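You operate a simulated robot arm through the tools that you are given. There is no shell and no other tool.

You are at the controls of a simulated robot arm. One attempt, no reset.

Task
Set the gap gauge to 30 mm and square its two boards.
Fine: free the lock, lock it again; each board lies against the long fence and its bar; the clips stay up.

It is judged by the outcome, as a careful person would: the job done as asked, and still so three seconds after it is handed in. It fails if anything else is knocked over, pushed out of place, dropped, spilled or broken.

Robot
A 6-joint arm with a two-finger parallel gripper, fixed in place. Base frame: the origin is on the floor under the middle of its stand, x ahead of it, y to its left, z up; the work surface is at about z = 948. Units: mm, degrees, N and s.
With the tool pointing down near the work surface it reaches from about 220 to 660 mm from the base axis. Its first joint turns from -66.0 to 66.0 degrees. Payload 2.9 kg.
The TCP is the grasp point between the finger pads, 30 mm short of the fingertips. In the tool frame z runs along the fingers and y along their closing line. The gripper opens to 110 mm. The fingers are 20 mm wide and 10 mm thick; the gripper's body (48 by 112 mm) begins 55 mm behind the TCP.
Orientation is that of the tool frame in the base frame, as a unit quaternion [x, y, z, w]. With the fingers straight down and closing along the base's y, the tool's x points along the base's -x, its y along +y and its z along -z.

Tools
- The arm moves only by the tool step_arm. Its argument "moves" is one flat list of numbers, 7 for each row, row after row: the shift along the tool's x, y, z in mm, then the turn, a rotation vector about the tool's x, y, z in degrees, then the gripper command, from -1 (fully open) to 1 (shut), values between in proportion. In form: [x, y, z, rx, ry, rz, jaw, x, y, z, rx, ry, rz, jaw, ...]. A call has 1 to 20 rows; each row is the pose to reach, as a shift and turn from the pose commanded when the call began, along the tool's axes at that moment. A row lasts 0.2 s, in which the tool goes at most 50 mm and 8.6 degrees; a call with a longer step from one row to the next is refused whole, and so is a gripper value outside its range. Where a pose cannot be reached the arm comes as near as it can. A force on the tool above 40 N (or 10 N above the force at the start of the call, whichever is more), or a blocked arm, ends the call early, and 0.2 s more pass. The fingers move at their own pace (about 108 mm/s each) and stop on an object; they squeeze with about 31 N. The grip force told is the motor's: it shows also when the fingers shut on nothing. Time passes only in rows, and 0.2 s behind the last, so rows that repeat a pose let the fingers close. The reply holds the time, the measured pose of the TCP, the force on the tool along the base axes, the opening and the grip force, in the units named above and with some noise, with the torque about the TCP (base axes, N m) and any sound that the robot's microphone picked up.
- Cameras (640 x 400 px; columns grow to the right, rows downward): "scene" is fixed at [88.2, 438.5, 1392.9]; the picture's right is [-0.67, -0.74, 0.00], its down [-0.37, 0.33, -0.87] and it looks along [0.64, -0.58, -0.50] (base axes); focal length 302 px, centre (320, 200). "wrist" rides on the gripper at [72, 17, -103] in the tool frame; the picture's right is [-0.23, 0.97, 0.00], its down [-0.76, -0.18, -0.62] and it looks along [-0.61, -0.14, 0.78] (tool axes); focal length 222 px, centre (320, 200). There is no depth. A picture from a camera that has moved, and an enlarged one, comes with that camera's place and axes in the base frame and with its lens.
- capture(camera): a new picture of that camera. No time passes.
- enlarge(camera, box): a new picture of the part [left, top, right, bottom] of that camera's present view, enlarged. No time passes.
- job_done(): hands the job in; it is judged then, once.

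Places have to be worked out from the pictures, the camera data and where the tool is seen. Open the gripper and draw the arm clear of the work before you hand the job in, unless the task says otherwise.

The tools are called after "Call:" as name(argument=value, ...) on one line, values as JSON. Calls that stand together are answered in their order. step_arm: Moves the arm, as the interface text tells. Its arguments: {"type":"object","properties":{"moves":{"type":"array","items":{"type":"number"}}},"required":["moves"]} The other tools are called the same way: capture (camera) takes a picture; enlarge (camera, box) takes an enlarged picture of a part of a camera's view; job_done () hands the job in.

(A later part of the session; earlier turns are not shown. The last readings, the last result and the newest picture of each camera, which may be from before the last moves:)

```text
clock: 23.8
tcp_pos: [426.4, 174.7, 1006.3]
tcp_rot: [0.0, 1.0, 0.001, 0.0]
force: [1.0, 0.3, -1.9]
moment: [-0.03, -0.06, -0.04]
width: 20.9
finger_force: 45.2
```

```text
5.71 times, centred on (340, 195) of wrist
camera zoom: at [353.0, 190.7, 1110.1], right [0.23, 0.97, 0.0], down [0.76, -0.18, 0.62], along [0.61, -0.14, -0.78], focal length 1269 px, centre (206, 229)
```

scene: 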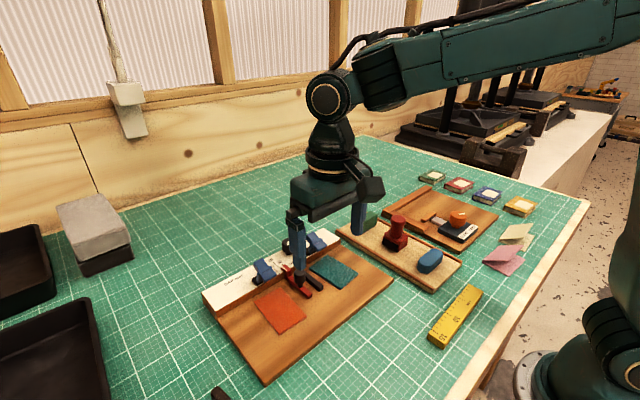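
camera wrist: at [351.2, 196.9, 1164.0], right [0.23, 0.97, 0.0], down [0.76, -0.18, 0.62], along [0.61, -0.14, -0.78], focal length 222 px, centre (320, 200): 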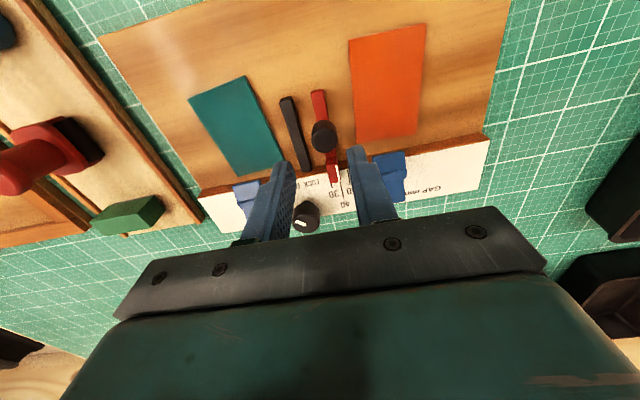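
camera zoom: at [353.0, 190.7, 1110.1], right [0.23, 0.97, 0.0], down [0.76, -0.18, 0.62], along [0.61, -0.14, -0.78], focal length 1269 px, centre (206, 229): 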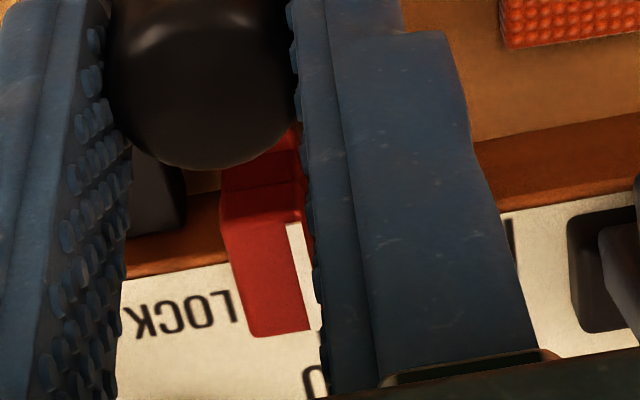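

Gripped with camera y at 190.7, about 0.5 mm more than before, so the reading should be near 30. I release, lift and check again in the pointer's plane.

Call:
step_arm(moves=[0, 0, 0, 0, 0, 0, 0.5, 0, 0, 0, 0, 0, 0, 0.36, 0, 0, -15, 0, 0, 0, 0.36, 17, -7, -45, 0, 0, 0, 0, 35, -13.8, -70, 0, 0, 0, -0.5, 35, -13.8, -70, 0, 0, 0, -1, 35, -13.8, -70, 0, 0, 0, -1])

Call:
enlarge(camera="wrist", box=[310, 150, 370, 200])

Call:
enlarge(camera="scene", box=[270, 250, 330, 290])

```text
clock: 25.4
tcp_pos: [390.3, 160.9, 1077.9]
tcp_rot: [0.0, 1.0, 0.0, 0.0]
force: [0.5, -0.1, -0.3]
moment: [0.0, 0.03, 0.0]
width: 110.0
finger_force: 0.0
```

```text
8.00 times, centred on (340, 175) of wrist
camera zoom: at [318.7, 177.1, 1180.1], right [0.23, 0.97, 0.0], down [0.76, -0.18, 0.62], along [0.61, -0.14, -0.78], focal length 1777 px, centre (160, 400)
```

zoom: 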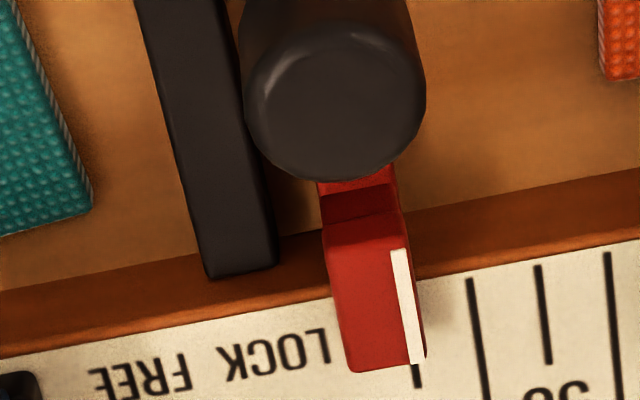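

```text
10.00 times, centred on (300, 270) of scene
camera zoom: at [88.2, 438.5, 1392.9], right [-0.67, -0.74, 0.0], down [-0.37, 0.33, -0.87], along [0.64, -0.58, -0.5], focal length 3026 px, centre (520, -500)
```

zoom: 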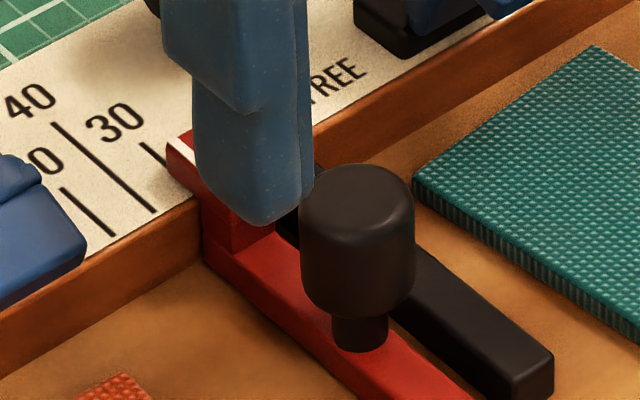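

The white line is now in line with the 30 tick to within about 0.1 mm. Next I return over the lock knob, with the jaw turned 108° as when I released it.

Call:
step_arm(moves=[-9, -1.2, 0, 0, 0, -8.3, 0.27, -18, -2.4, 0, 0, 0, -16.6, 0.27, -27.5, -3.6, 0, 0, 0, -24.9, 0.27, -37, -4.9, 0, 0, 0, -33.2, 0.27, -46, -6.1, 0, 0, 0, -41.5, 0.27, -55, -7.3, 0, 0, 0, -49.8, 0.27, -64, -8.5, 0, 0, 0, -58.1, 0.27, -73.5, -9.8, 0, 0, 0, -66.4, 0.27, -82.7, -11, 0, 0, 0, -74.7, 0.27, -92, -12.2, 0, 0, 0, -83, 0.27, -101, -13.4, 0, 0, 0, -91.3, 0.27, -110, -14.7, 10, 0, 0, -99.6, 0.27, -119.5, -15.9, 20, 0, 0, -108, 0.27, -119.5, -15.9, 20, 0, 0, -108, 0.27])

Call:
enlarge(camera="wrist", box=[240, 80, 400, 240])

Call:
enlarge(camera="scene", box=[240, 200, 360, 300])

```text
clock: 28.4
tcp_pos: [511.0, 145.1, 1055.4]
tcp_rot: [0.81, -0.586, 0.0, 0.0]
force: [0.2, 0.2, -0.1]
moment: [-0.01, 0.0, 0.0]
width: 40.2
finger_force: 0.0
```

```text
2.50 times, centred on (320, 160) of wrist
camera zoom: at [516.7, 70.1, 1160.4], right [-1.0, -0.09, 0.0], down [-0.07, 0.78, 0.62], along [-0.05, 0.62, -0.78], focal length 555 px, centre (320, 300)
```

zoom: 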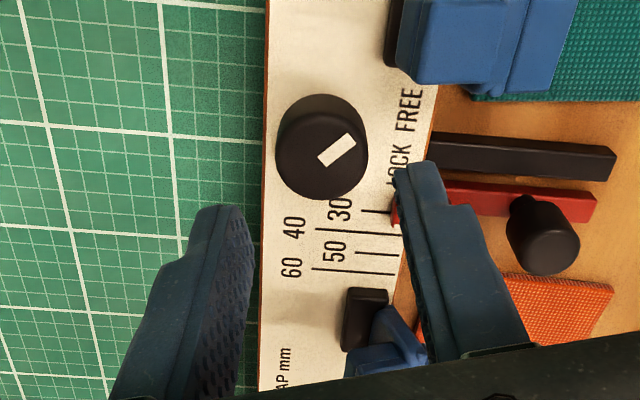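

```text
4.00 times, centred on (300, 250) of scene
camera zoom: at [88.3, 438.5, 1392.9], right [-0.67, -0.74, 0.0], down [-0.37, 0.33, -0.87], along [0.64, -0.58, -0.5], focal length 1210 px, centre (400, 0)
```

zoom: 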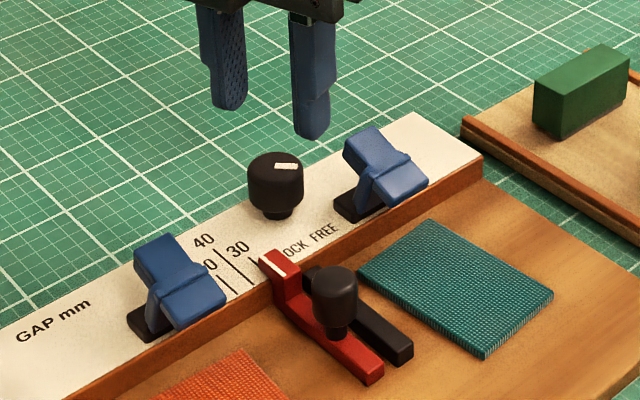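

TCP is over the knob within half a millimetre. I lower to the same height as before and close on the knob.

Call:
step_arm(moves=[-0.5, 0, 15, 0, 0, 0, 0.27, -0.5, 0, 30, 0, 0, 0, 0.27, -0.5, 0, 42, 0, 0, 0, 0.27, -0.5, 0, 47, 0, 0, 0, 0.27, -0.5, 0, 47, 0, 0, 0, 0.27, -0.5, 0, 47, 0, 0, 0, 1, -0.5, 0, 47, 0, 0, 0, 1])

Call:
enlarge(camera="wrist", box=[240, 100, 400, 240])

```text
clock: 30.0
tcp_pos: [509.7, 144.8, 1008.9]
tcp_rot: [0.809, -0.588, -0.001, 0.0]
force: [-0.3, 0.9, -0.6]
moment: [0.0, -0.11, 0.03]
width: 29.4
finger_force: 45.1
```

```text
2.86 times, centred on (320, 170) of wrist
camera zoom: at [515.9, 70.7, 1112.9], right [-1.0, -0.08, 0.0], down [-0.07, 0.78, 0.62], along [-0.05, 0.62, -0.78], focal length 635 px, centre (320, 286)
```

zoom: 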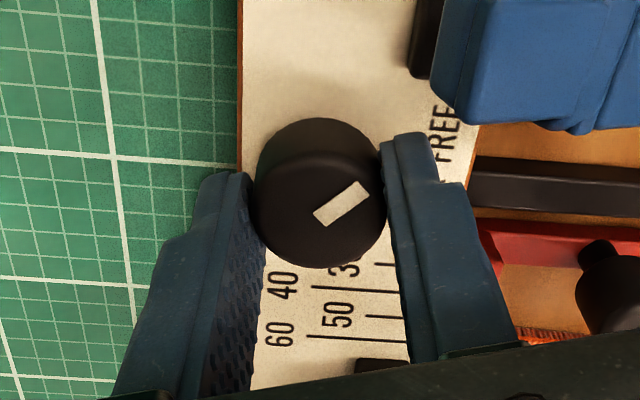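

Gripped with practically no load. I turn it clockwise (from above), back toward LOCK, first 60°.

Call:
step_arm(moves=[0, 0, 0, 0, 0, 8, 1, 0, 0, 0, 0, 0, 16, 1, 0, 0, 0, 0, 0, 24, 1, 0, 0, 0, 0, 0, 32, 1, 0, 0, 0, 0, 0, 40, 1, 0, 0, 0, 0, 0, 48, 1, 0, 0, 0, 0, 0, 56, 1, 0, 0, 0, 0, 0, 60, 1])

Call:
enlarge(camera="wrist", box=[240, 100, 400, 240])

```text
clock: 31.8
tcp_pos: [509.1, 146.1, 1009.1]
tcp_rot: [-0.406, 0.914, 0.001, 0.0]
force: [0.6, 4.1, -7.0]
moment: [1.02, -0.9, -0.01]
width: 29.5
finger_force: 44.8
```

```text
2.86 times, centred on (320, 170) of wrist
camera zoom: at [449.2, 102.3, 1113.0], right [-0.57, 0.82, 0.0], down [0.64, 0.45, 0.62], along [0.51, 0.36, -0.78], focal length 635 px, centre (320, 286)
```

zoom: 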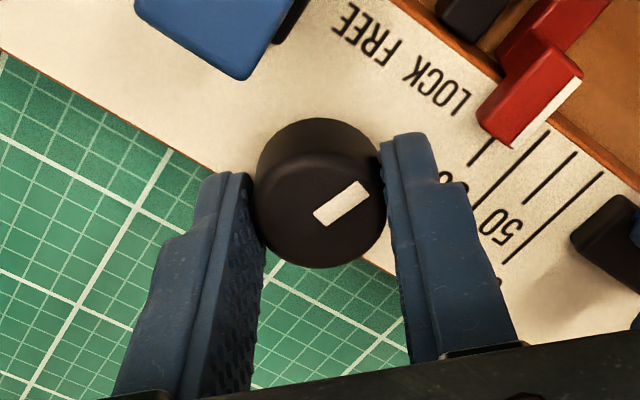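

60° turned with the mark following. I continue 34° more toward the LOCK stop, watching for torque about z.

Call:
step_arm(moves=[0, 0, 0, 0, 0, 7, 1, 0, 0, 0, 0, 0, 14, 1, 0, 0, 0, 0, 0, 21, 1, 0, 0, 0, 0, 0, 26, 1, 0, 0, 0, 0, 0, 30, 1, 0, 0, 0, 0, 0, 34, 1])

Call:
enlarge(camera="wrist", box=[240, 100, 400, 240])

```text
clock: 33.2
tcp_pos: [510.9, 144.8, 1008.0]
tcp_rot: [-0.121, 0.993, 0.0, -0.002]
force: [5.0, 1.3, -14.0]
moment: [0.0, -0.13, 0.76]
width: 29.3
finger_force: 45.4
```

```text
2.86 times, centred on (320, 170) of wrist
camera zoom: at [435.7, 143.4, 1113.3], right [-0.01, 1.0, 0.0], down [0.78, 0.01, 0.62], along [0.62, 0.01, -0.78], focal length 635 px, centre (320, 286)
```

zoom: 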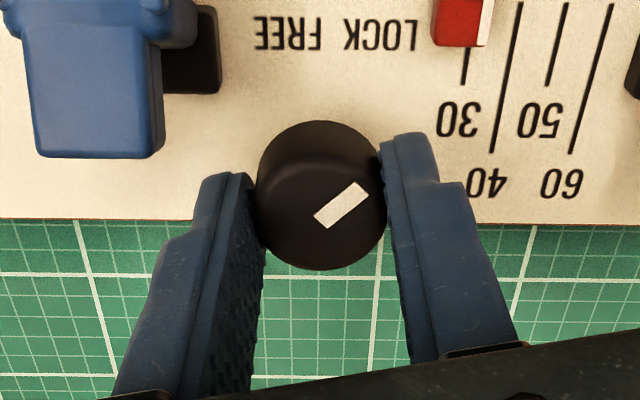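

Torque about z is +0.76 N·m with the mark back at its original LOCK direction, so the stop is reached. I open a little and lift off, then check the reading and the mark.

Call:
step_arm(moves=[0, 0, 0, 0, 0, 0, 0.35, 0, 0, 0, 0, 0, 0, 0.27, 0, 0, -20, 0, 0, 0, 0.27, 0, 0, -50, 0, 0, 0, 0.27, 0, 0, -70, 0, 0, 0, 0.27, 0, 0, -70, 0, 0, 0, 0.27])

Call:
enlarge(camera="wrist", box=[240, 40, 440, 200])

Call:
enlarge(camera="scene", box=[240, 220, 360, 300])

```text
clock: 34.6
tcp_pos: [510.5, 144.4, 1081.3]
tcp_rot: [-0.122, 0.993, 0.0, 0.0]
force: [-0.4, -1.3, -0.6]
moment: [-0.03, 0.01, -0.04]
width: 40.2
finger_force: 0.0
```

```text
2.50 times, centred on (340, 120) of wrist
camera zoom: at [435.8, 141.8, 1184.4], right [-0.02, 1.0, 0.0], down [0.78, 0.01, 0.62], along [0.62, 0.01, -0.78], focal length 555 px, centre (270, 400)
```

zoom: 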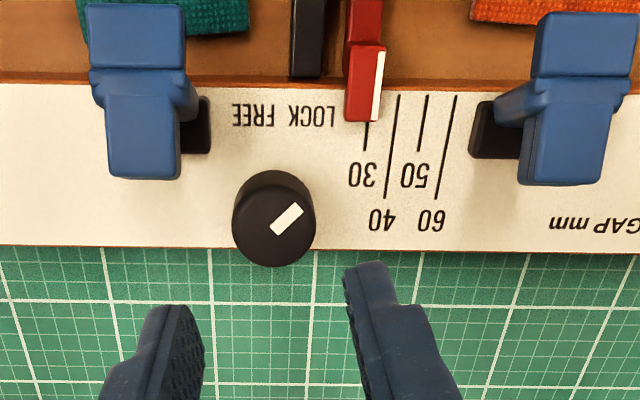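

```text
5.00 times, centred on (300, 260) of scene
camera zoom: at [88.2, 438.5, 1392.9], right [-0.67, -0.74, 0.0], down [-0.37, 0.33, -0.87], along [0.64, -0.58, -0.5], focal length 1513 px, centre (420, -100)
```

zoom: 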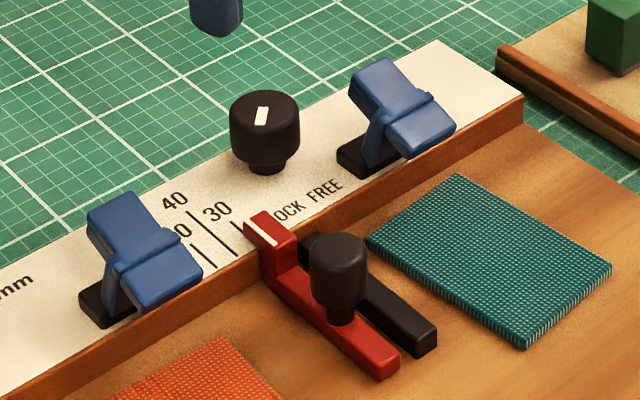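

The lock mark is back at LOCK and the slider is in place. Now the boards: I move up and over the bare plate in front of the orange board (about x=340, y=242), jaw at 30 mm, staying high, and look.

Call:
step_arm(moves=[28, 27, 0, 0, 0, 3, 0.4545, 57, 54, 0, 0, 0, 6, 0.4545, 85, 81, 0, 0, 0, 9, 0.4545, 113, 108, 0, 0, 0, 12, 0.4545, 141.8, 135.9, 10, 0, 0, 14, 0.4545, 141.8, 135.9, 20, 0, 0, 14, 0.4545, 141.8, 135.9, 20, 0, 0, 14, 0.4545])

Call:
capture(camera="wrist")

Call:
enlarge(camera="wrist", box=[230, 60, 430, 230])

Call:
enlarge(camera="scene", box=[200, 250, 340, 390])

```text
clock: 36.2
tcp_pos: [340.5, 241.1, 1058.4]
tcp_rot: [0.0, 1.0, 0.001, 0.001]
force: [0.1, -0.3, -0.5]
moment: [-0.02, -0.01, 0.01]
width: 30.0
finger_force: 0.2
```

```text
taken
camera wrist: at [267.8, 258.2, 1162.8], right [0.23, 0.97, 0.0], down [0.76, -0.18, 0.62], along [0.61, -0.14, -0.78], focal length 222 px, centre (320, 200)
```

wrist: 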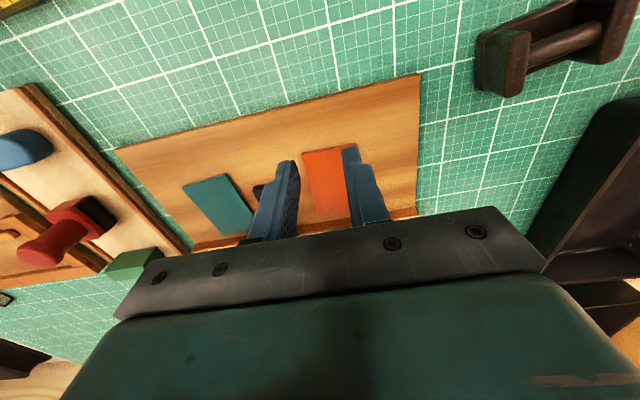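

```text
2.35 times, centred on (330, 145) of wrist
camera zoom: at [267.8, 258.2, 1162.8], right [0.23, 0.97, 0.0], down [0.76, -0.18, 0.62], along [0.61, -0.14, -0.78], focal length 523 px, centre (296, 329)
```

zoom: 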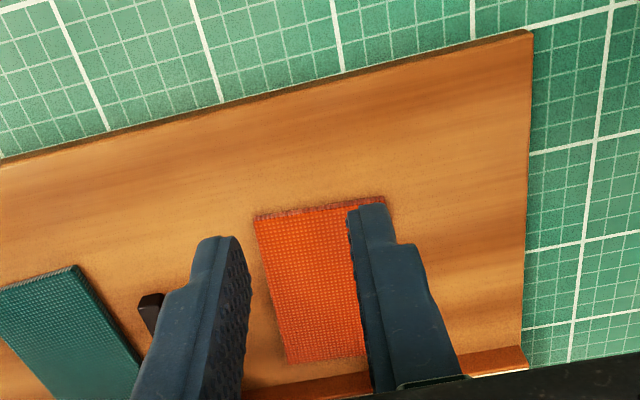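

```text
2.86 times, centred on (270, 320) of scene
camera zoom: at [88.2, 438.5, 1392.9], right [-0.67, -0.74, 0.0], down [-0.37, 0.33, -0.87], along [0.64, -0.58, -0.5], focal length 864 px, centre (463, -143)
```

zoom: 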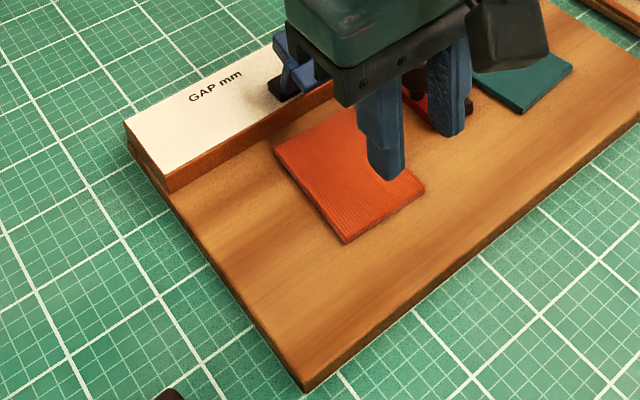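

The orange board's near edge runs from (363, 218) to (368, 272), top at z≈959, plate top about 955. I centre on it (y≈244.5) and lower over bare plate to about 10 mm above it, then feel for the plate.

Call:
step_arm(moves=[0, 3.3, 20, 0, 0, 0, 0.4545, 0, 3.3, 40, 0, 0, 0, 0.4545, 0, 3.3, 55, 0, 0, 0, 0.4545, 0, 3.3, 62, 0, 0, 0, 0.4545, 0, 3.3, 62, 0, 0, 0, 0.4545])

Call:
enlarge(camera="wrist", box=[230, 60, 430, 230])

Call:
enlarge(camera="scene", box=[250, 270, 350, 350])

```text
clock: 37.4
tcp_pos: [340.2, 245.5, 997.0]
tcp_rot: [0.001, 1.0, 0.0, 0.0]
force: [0.4, 0.7, -0.6]
moment: [0.0, 0.02, 0.03]
width: 29.9
finger_force: 0.0
```

```text
2.35 times, centred on (330, 145) of wrist
camera zoom: at [267.5, 260.9, 1100.0], right [0.23, 0.97, 0.0], down [0.76, -0.18, 0.62], along [0.61, -0.14, -0.78], focal length 523 px, centre (296, 329)
```

zoom: 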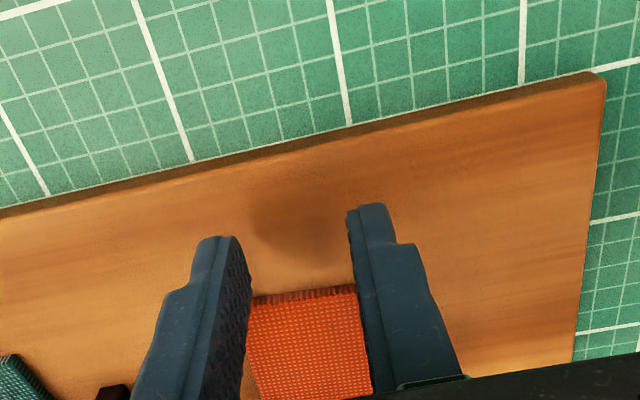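

```text
5.00 times, centred on (300, 310) of scene
camera zoom: at [88.2, 438.5, 1392.9], right [-0.67, -0.74, 0.0], down [-0.37, 0.33, -0.87], along [0.64, -0.58, -0.5], focal length 1513 px, centre (420, -350)
```

zoom: 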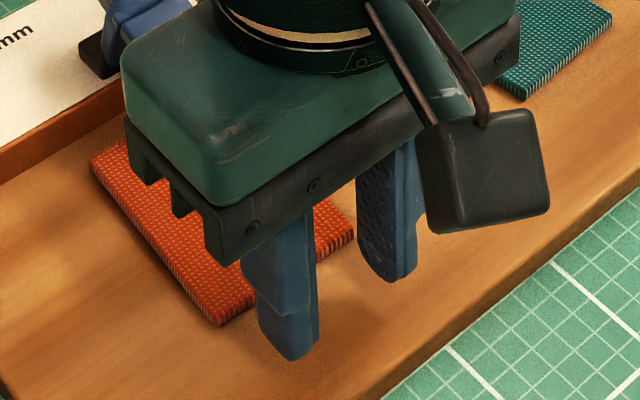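

Tips are at roughly z=967 by the readings. I lower 8 mm slowly, then feel in 1 mm steps.

Call:
step_arm(moves=[0, 0, 3, 0, 0, 0, 0.4545, 0, 0, 6, 0, 0, 0, 0.4545, 0, 0, 8, 0, 0, 0, 0.4545, 0, 0, 8, 0, 0, 0, 0.4545])

Call:
enlarge(camera="scene", box=[270, 290, 330, 330])

```text
clock: 38.4
tcp_pos: [340.4, 245.8, 989.5]
tcp_rot: [0.0, 1.0, 0.0, -0.001]
force: [-0.4, 0.2, 0.3]
moment: [0.0, 0.0, 0.0]
width: 30.0
finger_force: 0.0
```

```text
10.00 times, centred on (300, 310) of scene
camera zoom: at [88.2, 438.5, 1392.9], right [-0.67, -0.74, 0.0], down [-0.37, 0.33, -0.87], along [0.64, -0.58, -0.5], focal length 3026 px, centre (520, -900)
```

zoom: 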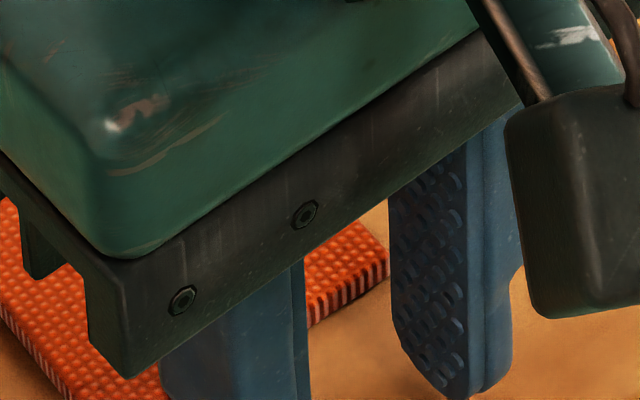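

No contact yet at tips ≈959.5. I go down 1.5 mm more and read the force.

Call:
step_arm(moves=[0, 0, 0.7, 0, 0, 0, 0.4545, 0, 0, 1.5, 0, 0, 0, 0.4545, 0, 0, 1.5, 0, 0, 0, 0.4545])

Call:
enlarge(camera="scene", box=[270, 310, 350, 370])

```text
clock: 39.2
tcp_pos: [338.7, 245.9, 987.8]
tcp_rot: [0.001, 1.0, 0.001, 0.001]
force: [-0.6, 0.8, -0.1]
moment: [-0.01, -0.01, 0.04]
width: 30.0
finger_force: 0.2
```

```text
6.67 times, centred on (310, 340) of scene
camera zoom: at [88.2, 438.5, 1392.9], right [-0.67, -0.74, 0.0], down [-0.37, 0.33, -0.87], along [0.64, -0.58, -0.5], focal length 2017 px, centre (387, -733)
```

zoom: 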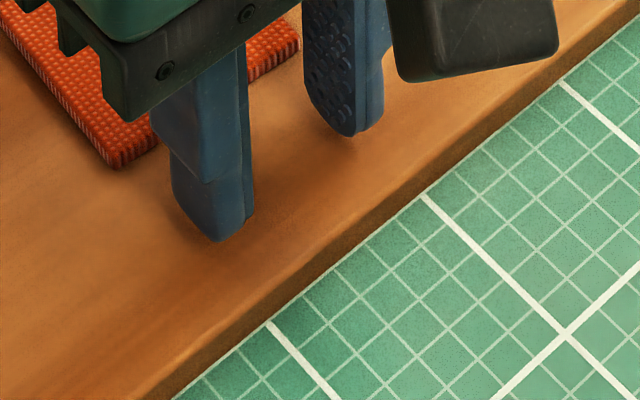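

The tips look nearly on the plate (close contact shadow) but there is no load. I go down another 1 mm.

Call:
step_arm(moves=[0, 0, 0.5, 0, 0, 0, 0.4545, 0, 0, 1, 0, 0, 0, 0.4545])

```text
clock: 39.8
tcp_pos: [340.2, 246.5, 987.4]
tcp_rot: [0.0, 1.0, 0.001, 0.0]
force: [0.0, -0.9, 0.4]
moment: [-0.02, 0.03, -0.01]
width: 30.0
finger_force: 0.0
```

Call:
step_arm(moves=[0, 0, 0.5, 0, 0, 0, 0.4545, 0, 0, 1, 0, 0, 0, 0.4545])

Call:
enlarge(camera="scene", box=[280, 315, 340, 355])

```text
clock: 40.4
tcp_pos: [338.9, 246.0, 985.5]
tcp_rot: [0.0, 1.0, 0.0, 0.0]
force: [-0.3, 0.3, 0.7]
moment: [0.0, 0.01, -0.02]
width: 29.9
finger_force: 0.1
```

```text
10.00 times, centred on (310, 335) of scene
camera zoom: at [88.2, 438.5, 1392.9], right [-0.67, -0.74, 0.0], down [-0.37, 0.33, -0.87], along [0.64, -0.58, -0.5], focal length 3026 px, centre (420, -1150)
```

zoom: 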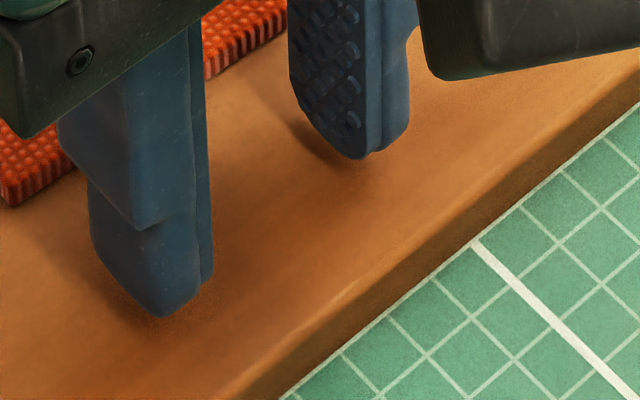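

Still no load at a tip height of about 955.7. One more 1 mm step to find the plate.

Call:
step_arm(moves=[0, 0, 0.5, 0, 0, 0, 0.4545, 0, 0, 1, 0, 0, 0, 0.4545, 0, 0, 1, 0, 0, 0, 0.4545])

Call:
enlarge(camera="wrist", box=[280, 120, 360, 210])

```text
clock: 41.2
tcp_pos: [339.1, 246.8, 986.2]
tcp_rot: [0.0, 1.0, 0.0, 0.0]
force: [0.5, -0.1, -1.1]
moment: [-0.02, -0.01, -0.02]
width: 30.1
finger_force: 0.1
```

```text
4.44 times, centred on (320, 165) of wrist
camera zoom: at [267.0, 262.6, 1089.4], right [0.23, 0.97, 0.0], down [0.76, -0.18, 0.62], along [0.61, -0.14, -0.78], focal length 987 px, centre (320, 356)
```

zoom: 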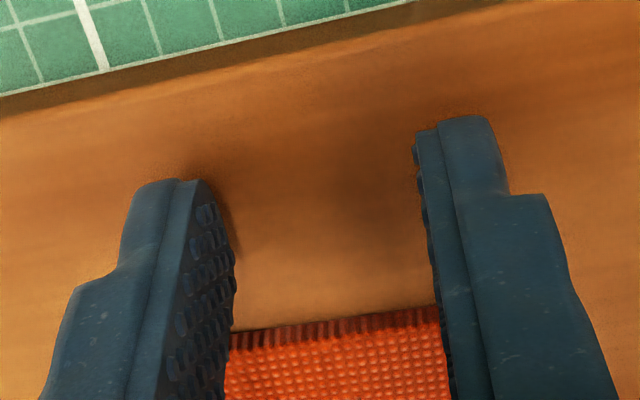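

The camera height shows the arm only came down about 10.6 mm of the 12.5 commanded, so the tips are still a little above the plate. I continue 1 mm at a time until a load appears.

Call:
step_arm(moves=[0, 0, 0.5, 0, 0, 0, 0.4545, 0, 0, 1, 0, 0, 0, 0.4545, 0, 0, 1, 0, 0, 0, 0.4545])

Call:
enlarge(camera="wrist", box=[280, 120, 360, 210])

```text
clock: 42.0
tcp_pos: [339.2, 246.2, 985.4]
tcp_rot: [0.0, 1.0, 0.0, -0.001]
force: [-0.6, -0.5, 0.3]
moment: [-0.02, -0.02, 0.0]
width: 30.1
finger_force: 0.1
```

```text
4.44 times, centred on (320, 165) of wrist
camera zoom: at [266.7, 262.3, 1088.2], right [0.23, 0.97, 0.0], down [0.76, -0.18, 0.62], along [0.61, -0.14, -0.78], focal length 987 px, centre (320, 356)
```

zoom: 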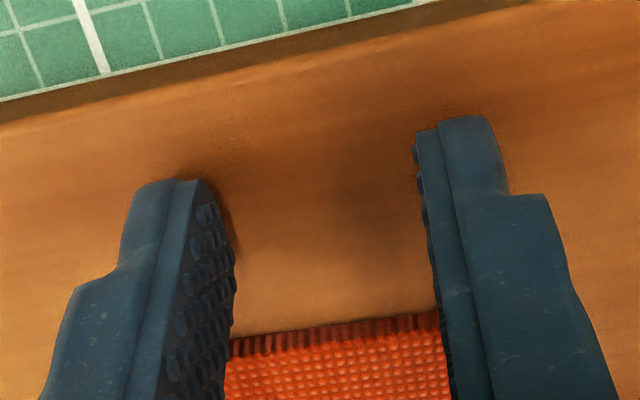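

Tips are at about z=955, within the board's thickness, with no scraping load. I now push toward +x (the fence), first 25 mm in small rows.

Call:
step_arm(moves=[-5, 0, 0, 0, 0, 0, 0.4545, -10, 0, 0, 0, 0, 0, 0.4545, -14, 0, 0, 0, 0, 0, 0.4545, -18, 0, 0, 0, 0, 0, 0.4545, -22, 0, 0, 0, 0, 0, 0.4545, -25, 0, 0, 0, 0, 0, 0.4545])

Call:
capture(camera="wrist")

Call:
enlarge(camera="scene", box=[200, 240, 340, 350])

```text
clock: 43.4
tcp_pos: [364.1, 246.1, 984.5]
tcp_rot: [0.0, 1.0, 0.0, 0.0]
force: [0.6, 0.2, 0.5]
moment: [0.01, 0.0, -0.01]
width: 30.1
finger_force: 0.1
```

```text
taken
camera wrist: at [292.1, 262.8, 1088.3], right [0.23, 0.97, 0.0], down [0.76, -0.18, 0.62], along [0.61, -0.14, -0.78], focal length 222 px, centre (320, 200)
```

wrist: 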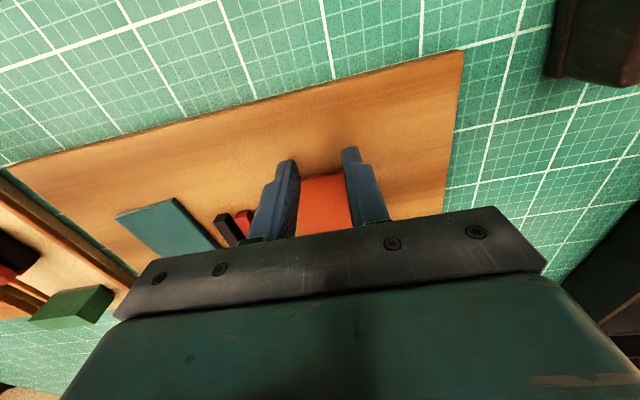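

```text
3.64 times, centred on (270, 295) of scene
camera zoom: at [88.2, 438.5, 1392.9], right [-0.67, -0.74, 0.0], down [-0.37, 0.33, -0.87], along [0.64, -0.58, -0.5], focal length 1100 px, centre (502, -146)
```

zoom: 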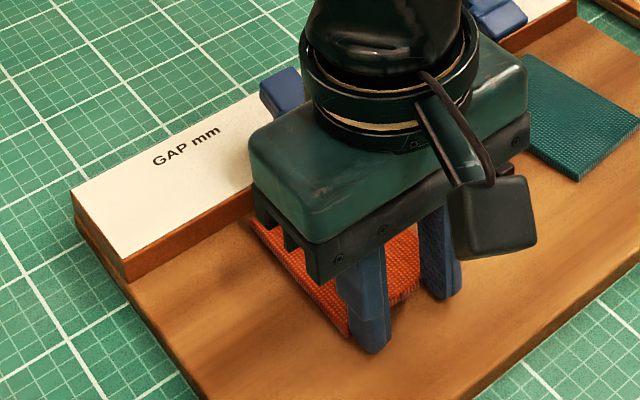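

Call:
enlarge(camera="wrist", box=[260, 120, 400, 230])

```text
3.64 times, centred on (330, 175) of wrist
camera zoom: at [292.1, 262.8, 1088.3], right [0.23, 0.97, 0.0], down [0.76, -0.18, 0.62], along [0.61, -0.14, -0.78], focal length 808 px, centre (284, 291)
```

zoom: 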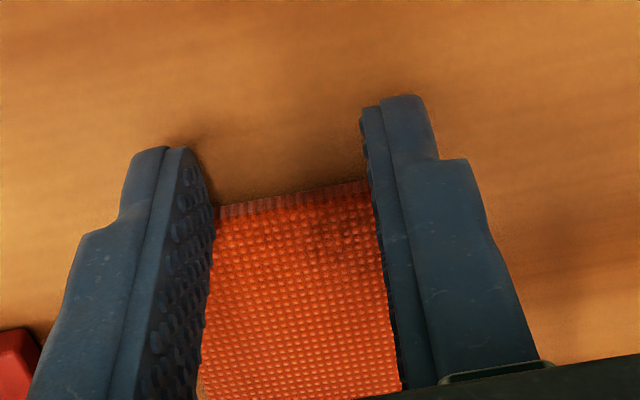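

The near edge has moved to x≈371–372 with the fingers against it. I push another 8 mm, then go on in small steps to feel the fence contact.

Call:
step_arm(moves=[-2, 0, 0, 0, 0, 0, 0.4545, -4, 0, 0, 0, 0, 0, 0.4545, -6, 0, 0, 0, 0, 0, 0.4545, -8, 0, 0, 0, 0, 0, 0.4545])

Call:
enlarge(camera="wrist", box=[260, 120, 400, 230])

Call:
enlarge(camera="scene", box=[230, 260, 340, 340])

```text
clock: 44.4
tcp_pos: [373.0, 245.8, 984.8]
tcp_rot: [0.0, 1.0, 0.001, 0.0]
force: [-0.8, -0.6, 0.8]
moment: [0.0, -0.01, 0.0]
width: 30.2
finger_force: 0.0
```

```text
3.64 times, centred on (330, 175) of wrist
camera zoom: at [300.0, 262.5, 1088.1], right [0.23, 0.97, 0.0], down [0.76, -0.18, 0.62], along [0.61, -0.14, -0.78], focal length 808 px, centre (284, 291)
```

zoom: 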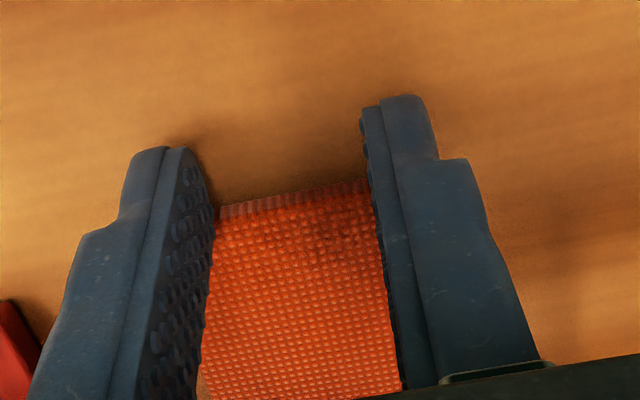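

```text
5.00 times, centred on (285, 300) of scene
camera zoom: at [88.2, 438.5, 1392.9], right [-0.67, -0.74, 0.0], down [-0.37, 0.33, -0.87], along [0.64, -0.58, -0.5], focal length 1513 px, centre (495, -300)
```

zoom: 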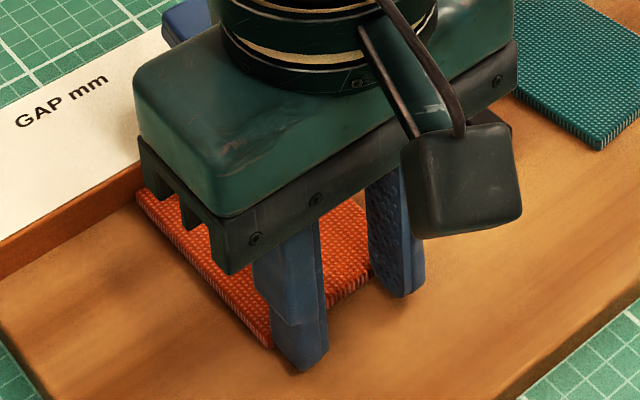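

The board moves with the fingers and its far edge is about 5 mm from the fence. I push on in 1 mm rows.

Call:
step_arm(moves=[-1, 0, 0, 0, 0, 0, 0.4545, -2, 0, 0, 0, 0, 0, 0.4545, -3, 0, 0, 0, 0, 0, 0.4545])

Call:
enlarge(camera="scene", box=[240, 260, 320, 330])

```text
clock: 45.2
tcp_pos: [373.8, 246.1, 984.1]
tcp_rot: [-0.001, 1.0, 0.0, -0.001]
force: [-4.8, 2.1, 1.8]
moment: [0.04, 0.13, 0.01]
width: 29.9
finger_force: 0.1
```

```text
5.71 times, centred on (280, 295) of scene
camera zoom: at [88.1, 438.6, 1392.9], right [-0.67, -0.74, 0.0], down [-0.37, 0.33, -0.87], along [0.64, -0.58, -0.5], focal length 1729 px, centre (549, -343)
```

zoom: 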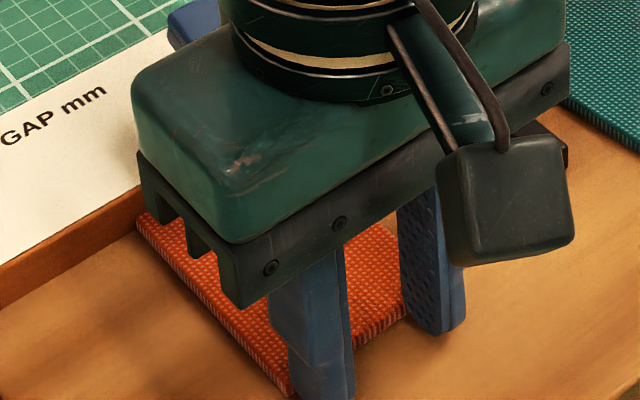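

A -4.8 N reaction shows the board touching the fence. I press about 1 mm more to square it against the fence.

Call:
step_arm(moves=[-0.6, 0, 0, 0, 0, 0, 0.4545, -1.2, 0, 0, 0, 0, 0, 0.4545])

Call:
enlarge(camera="wrist", box=[260, 120, 400, 230])

```text
clock: 45.8
tcp_pos: [374.2, 246.8, 984.8]
tcp_rot: [-0.002, 1.0, 0.001, -0.001]
force: [-14.4, 2.5, 7.7]
moment: [0.07, 0.37, 0.02]
width: 29.9
finger_force: 0.0
```

```text
3.64 times, centred on (330, 175) of wrist
camera zoom: at [302.0, 262.3, 1088.3], right [0.22, 0.97, 0.0], down [0.76, -0.18, 0.62], along [0.61, -0.14, -0.78], focal length 808 px, centre (284, 291)
```

zoom: 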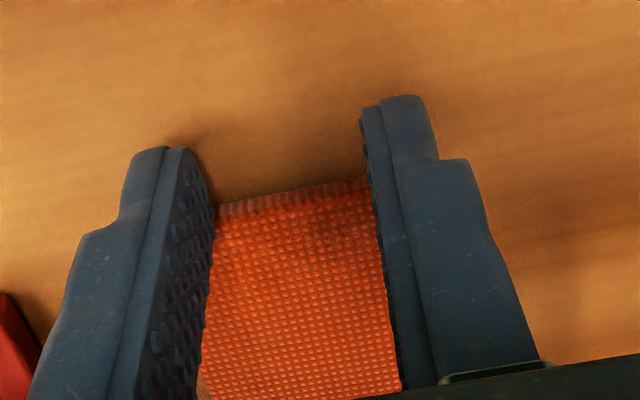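

The load rose to -14 N, so the board is firmly against the fence. I back off, lift and look at it.

Call:
step_arm(moves=[3, 0, 0, 0, 0, 0, 0.4545, 12, 0, -2, 0, 0, 0, 0.4545, 20, 0, -25, 0, 0, 0, 0.4545, 30, 0, -60, 0, 0, 0, 0.0, 40, 0, -95, 0, 0, 0, -0.5, 40, 0, -95, 0, 0, 0, -1, 40, 0, -95, 0, 0, 0, -1])

Call:
capture(camera="wrist")

Call:
enlarge(camera="wrist", box=[220, 100, 420, 240])

Call:
enlarge(camera="scene", box=[220, 230, 380, 350])

```text
clock: 47.4
tcp_pos: [334.4, 246.0, 1079.6]
tcp_rot: [0.0, 1.0, 0.001, 0.0]
force: [-0.1, -1.1, 1.1]
moment: [0.0, 0.01, -0.02]
width: 110.0
finger_force: 0.0
```

```text
taken
camera wrist: at [262.6, 263.0, 1182.7], right [0.23, 0.97, 0.0], down [0.76, -0.18, 0.62], along [0.61, -0.14, -0.78], focal length 222 px, centre (320, 200)
```

wrist: 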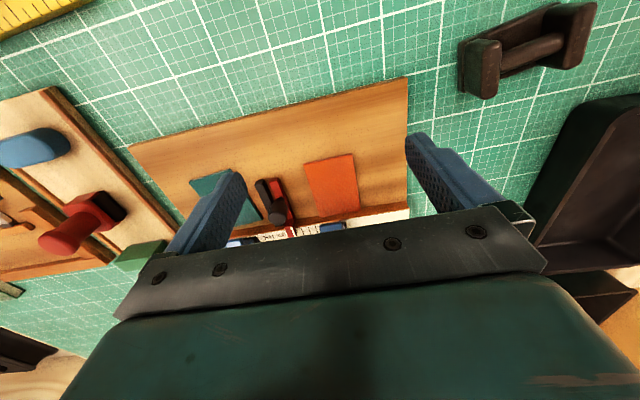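

```text
2.86 times, centred on (320, 170) of wrist
camera zoom: at [262.6, 263.0, 1182.7], right [0.23, 0.97, 0.0], down [0.76, -0.18, 0.62], along [0.61, -0.14, -0.78], focal length 635 px, centre (320, 286)
```

zoom: 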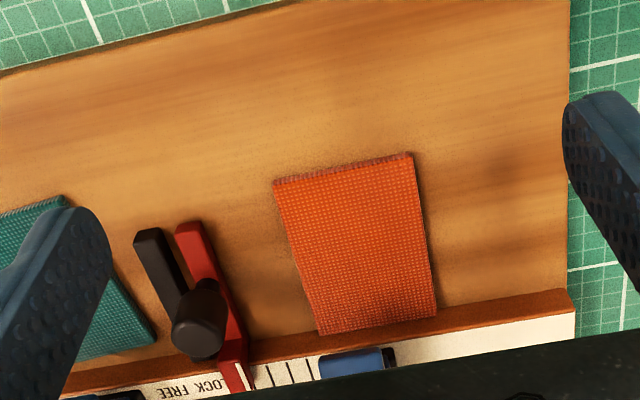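

```text
3.33 times, centred on (300, 290) of scene
camera zoom: at [88.2, 438.5, 1392.9], right [-0.67, -0.74, 0.0], down [-0.37, 0.33, -0.87], along [0.64, -0.58, -0.5], focal length 1008 px, centre (387, -100)
```

zoom: 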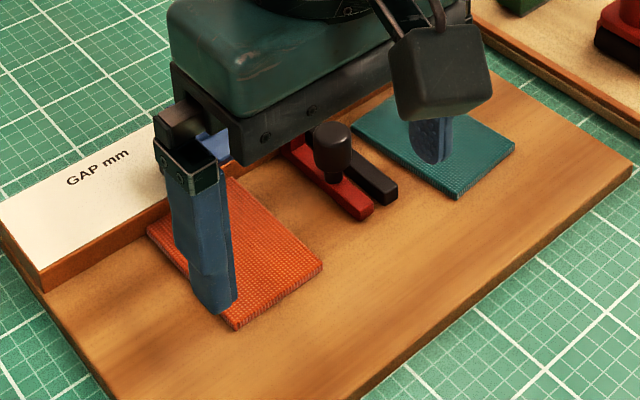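

The orange board is now square against the fence (x 382–466, y 215–271) and needs to go about 36 mm toward -y to the red bar. I turn the jaw 90° (fingers spread along x) and go above its +y side, at x≈408 so the fingers stay clear of the clip that overhangs to x≈447.

Call:
step_arm(moves=[-7, 4, 0, 0, 0, -8.2, 0.0, -14, 8, 0, 0, 0, -16.4, 0.4545, -21, 13, 0, 0, 0, -24.6, 0.4545, -28, 17, 0, 0, 0, -32.8, 0.4545, -35, 21, 0, 0, 0, -41, 0.4545, -42, 25, 0, 0, 0, -49.2, 0.4545, -49, 30, 0, 0, 0, -57.4, 0.4545, -56, 34, 0, 0, 0, -65.6, 0.4545, -63, 38, 0, 0, 0, -73.8, 0.4545, -70, 42, 5, 0, 0, -82, 0.4545, -73.4, 44, 15, 0, 0, -90, 0.4545, -73.4, 44, 15, 0, 0, -90, 0.4545])

Call:
capture(camera="wrist")

Call:
enlarge(camera="wrist", box=[220, 40, 420, 220])

Call:
enlarge(camera="scene", box=[200, 200, 400, 360])

```text
clock: 50.0
tcp_pos: [411.7, 290.9, 1064.8]
tcp_rot: [0.708, -0.706, -0.001, -0.001]
force: [0.1, -0.7, -0.3]
moment: [0.05, -0.02, -0.02]
width: 29.9
finger_force: 0.0
```

```text
taken
camera wrist: at [394.1, 217.1, 1168.8], right [-0.97, 0.23, 0.0], down [0.18, 0.76, 0.62], along [0.14, 0.61, -0.78], focal length 222 px, centre (320, 200)
```

wrist: 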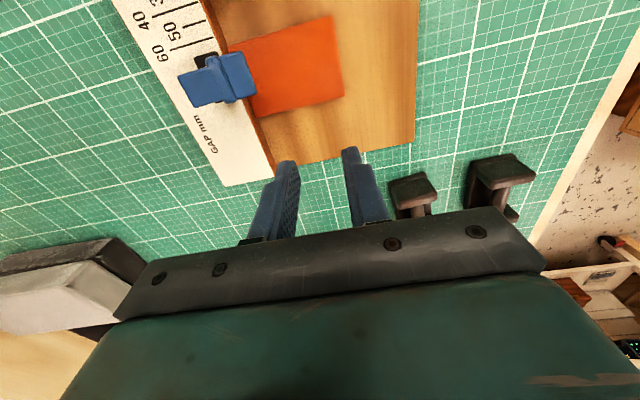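

```text
2.22 times, centred on (320, 130) of wrist
camera zoom: at [394.1, 217.1, 1168.8], right [-0.97, 0.23, 0.0], down [0.18, 0.76, 0.62], along [0.14, 0.61, -0.78], focal length 494 px, centre (320, 356)
```

zoom: 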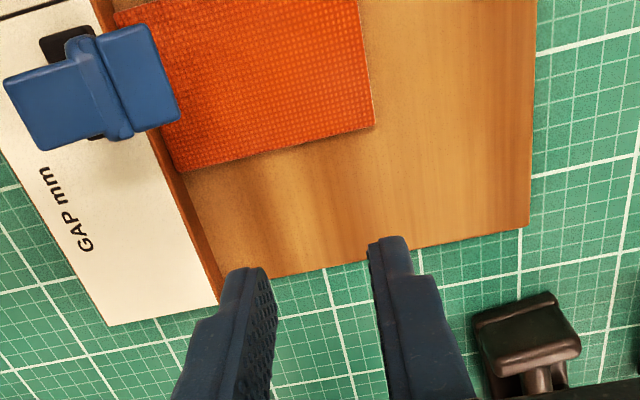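

```text
2.50 times, centred on (300, 280) of scene
camera zoom: at [88.2, 438.5, 1392.9], right [-0.67, -0.74, 0.0], down [-0.37, 0.33, -0.87], along [0.64, -0.58, -0.5], focal length 756 px, centre (370, 0)
```

zoom: 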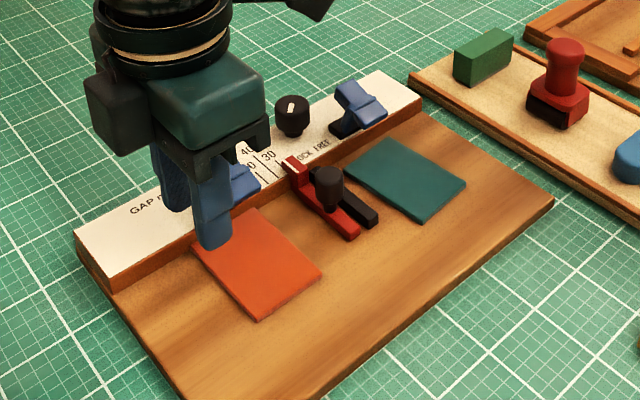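

The board's +y edge is at y≈271.5 (x 385–467) and the clip's overhang starts at x≈447. I shift 3 mm toward -x for clearance and lower beside the board, over the bare plate.

Call:
step_arm(moves=[0, 3, 20, 0, 0, 0, 0.4545, 0, 3, 40, 0, 0, 0, 0.4545, 0, 3, 60, 0, 0, 0, 0.4545, 0, 3, 72, 0, 0, 0, 0.4545, 0, 3, 78, 0, 0, 0, 0.4545, 0, 3, 78, 0, 0, 0, 0.4545])

Call:
enlarge(camera="wrist", box=[220, 40, 420, 220])

Call:
enlarge(camera="scene", box=[210, 240, 330, 330])

```text
clock: 51.4
tcp_pos: [406.7, 288.6, 985.4]
tcp_rot: [0.707, -0.707, 0.0, 0.0]
force: [-0.3, 0.3, -0.7]
moment: [-0.06, -0.02, 0.03]
width: 29.9
finger_force: 0.0
```

```text
2.22 times, centred on (320, 130) of wrist
camera zoom: at [390.4, 216.2, 1089.6], right [-0.97, 0.23, 0.0], down [0.18, 0.76, 0.62], along [0.14, 0.61, -0.78], focal length 494 px, centre (320, 356)
```

zoom: 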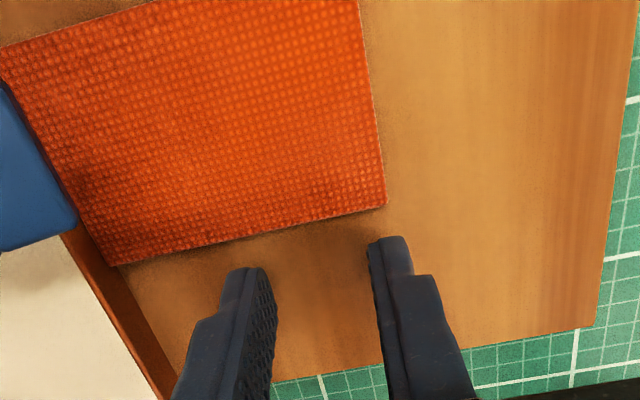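

```text
4.44 times, centred on (270, 285) of scene
camera zoom: at [88.2, 438.5, 1392.9], right [-0.67, -0.74, 0.0], down [-0.37, 0.33, -0.87], along [0.64, -0.58, -0.5], focal length 1345 px, centre (542, -178)
```

zoom: 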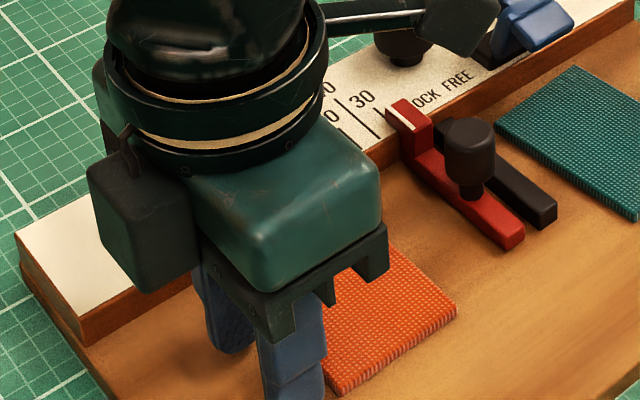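

Board edge at y≈271, fingers 7 mm away. I lower 0.8 mm and push toward -y, first 28 mm.

Call:
step_arm(moves=[0, 0, 0.8, 0, 0, 0, 0.4545, 4, 0, 0.8, 0, 0, 0, 0.4545, 8, 0, 0.8, 0, 0, 0, 0.4545, 12, 0, 0.8, 0, 0, 0, 0.4545, 16, 0, 0.8, 0, 0, 0, 0.4545, 20, 0, 0.8, 0, 0, 0, 0.4545, 24, 0, 0.8, 0, 0, 0, 0.4545, 28, 0, 0.8, 0, 0, 0, 0.4545])

Call:
enlarge(camera="wrist", box=[220, 40, 420, 220])

Call:
enlarge(camera="scene", box=[210, 240, 330, 330])

```text
clock: 53.2
tcp_pos: [407.7, 261.4, 986.8]
tcp_rot: [0.707, -0.707, 0.0, -0.001]
force: [0.6, 0.2, 0.2]
moment: [0.03, 0.02, 0.03]
width: 30.1
finger_force: 0.1
```

```text
2.22 times, centred on (320, 130) of wrist
camera zoom: at [390.3, 188.8, 1089.8], right [-0.97, 0.23, 0.0], down [0.18, 0.76, 0.62], along [0.14, 0.61, -0.78], focal length 494 px, centre (320, 356)
```

zoom: 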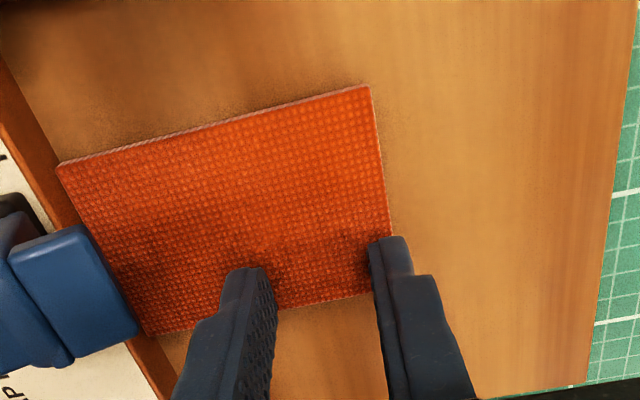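

```text
4.44 times, centred on (270, 285) of scene
camera zoom: at [88.2, 438.5, 1392.9], right [-0.67, -0.74, 0.0], down [-0.37, 0.33, -0.87], along [0.64, -0.58, -0.5], focal length 1345 px, centre (542, -178)
```

zoom: 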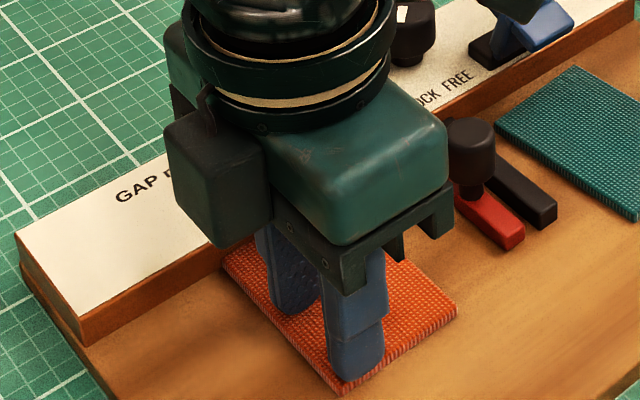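

The tips rode over the board: with the camera at z=1089.8 they were just above its top, and there was no load, so the board is undisturbed. I lift, go back to the +y side and lower further this time.

Call:
step_arm(moves=[0, 0, -8, 0, 0, 0, 0.4545, -15, 0, -8, 0, 0, 0, 0.4545, -30, 0, -8, 0, 0, 0, 0.4545, -30, 0, -4, 0, 0, 0, 0.4545, -30, 0, 0, 0, 0, 0, 0.4545, -30, 0, 2, 0, 0, 0, 0.4545, -30, 0, 2, 0, 0, 0, 0.4545])

Call:
enlarge(camera="wrist", box=[220, 40, 420, 220])

Call:
enlarge(camera="scene", box=[230, 280, 310, 340])

```text
clock: 54.8
tcp_pos: [408.2, 291.2, 982.3]
tcp_rot: [0.707, -0.707, -0.001, 0.0]
force: [-0.3, 0.0, 0.4]
moment: [0.01, -0.03, -0.02]
width: 29.9
finger_force: 0.0
```

```text
2.22 times, centred on (320, 130) of wrist
camera zoom: at [390.4, 218.7, 1087.1], right [-0.97, 0.23, 0.0], down [0.18, 0.76, 0.62], along [0.14, 0.61, -0.78], focal length 494 px, centre (320, 356)
```

zoom: 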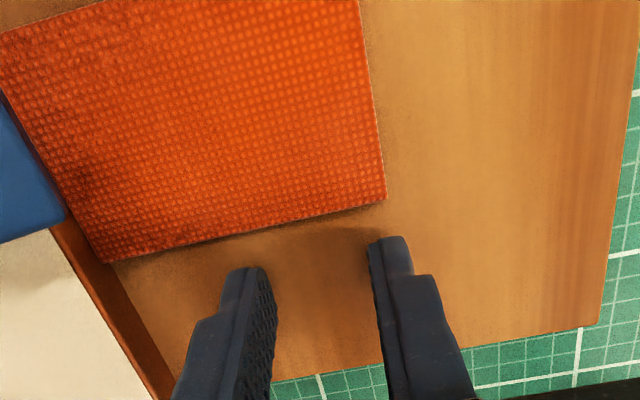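

```text
6.67 times, centred on (270, 310) of scene
camera zoom: at [88.2, 438.5, 1392.9], right [-0.67, -0.74, 0.0], down [-0.37, 0.33, -0.87], along [0.64, -0.58, -0.5], focal length 2017 px, centre (653, -533)
```

zoom: 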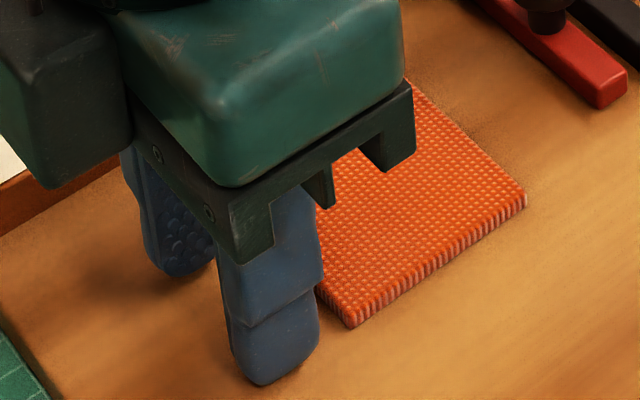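

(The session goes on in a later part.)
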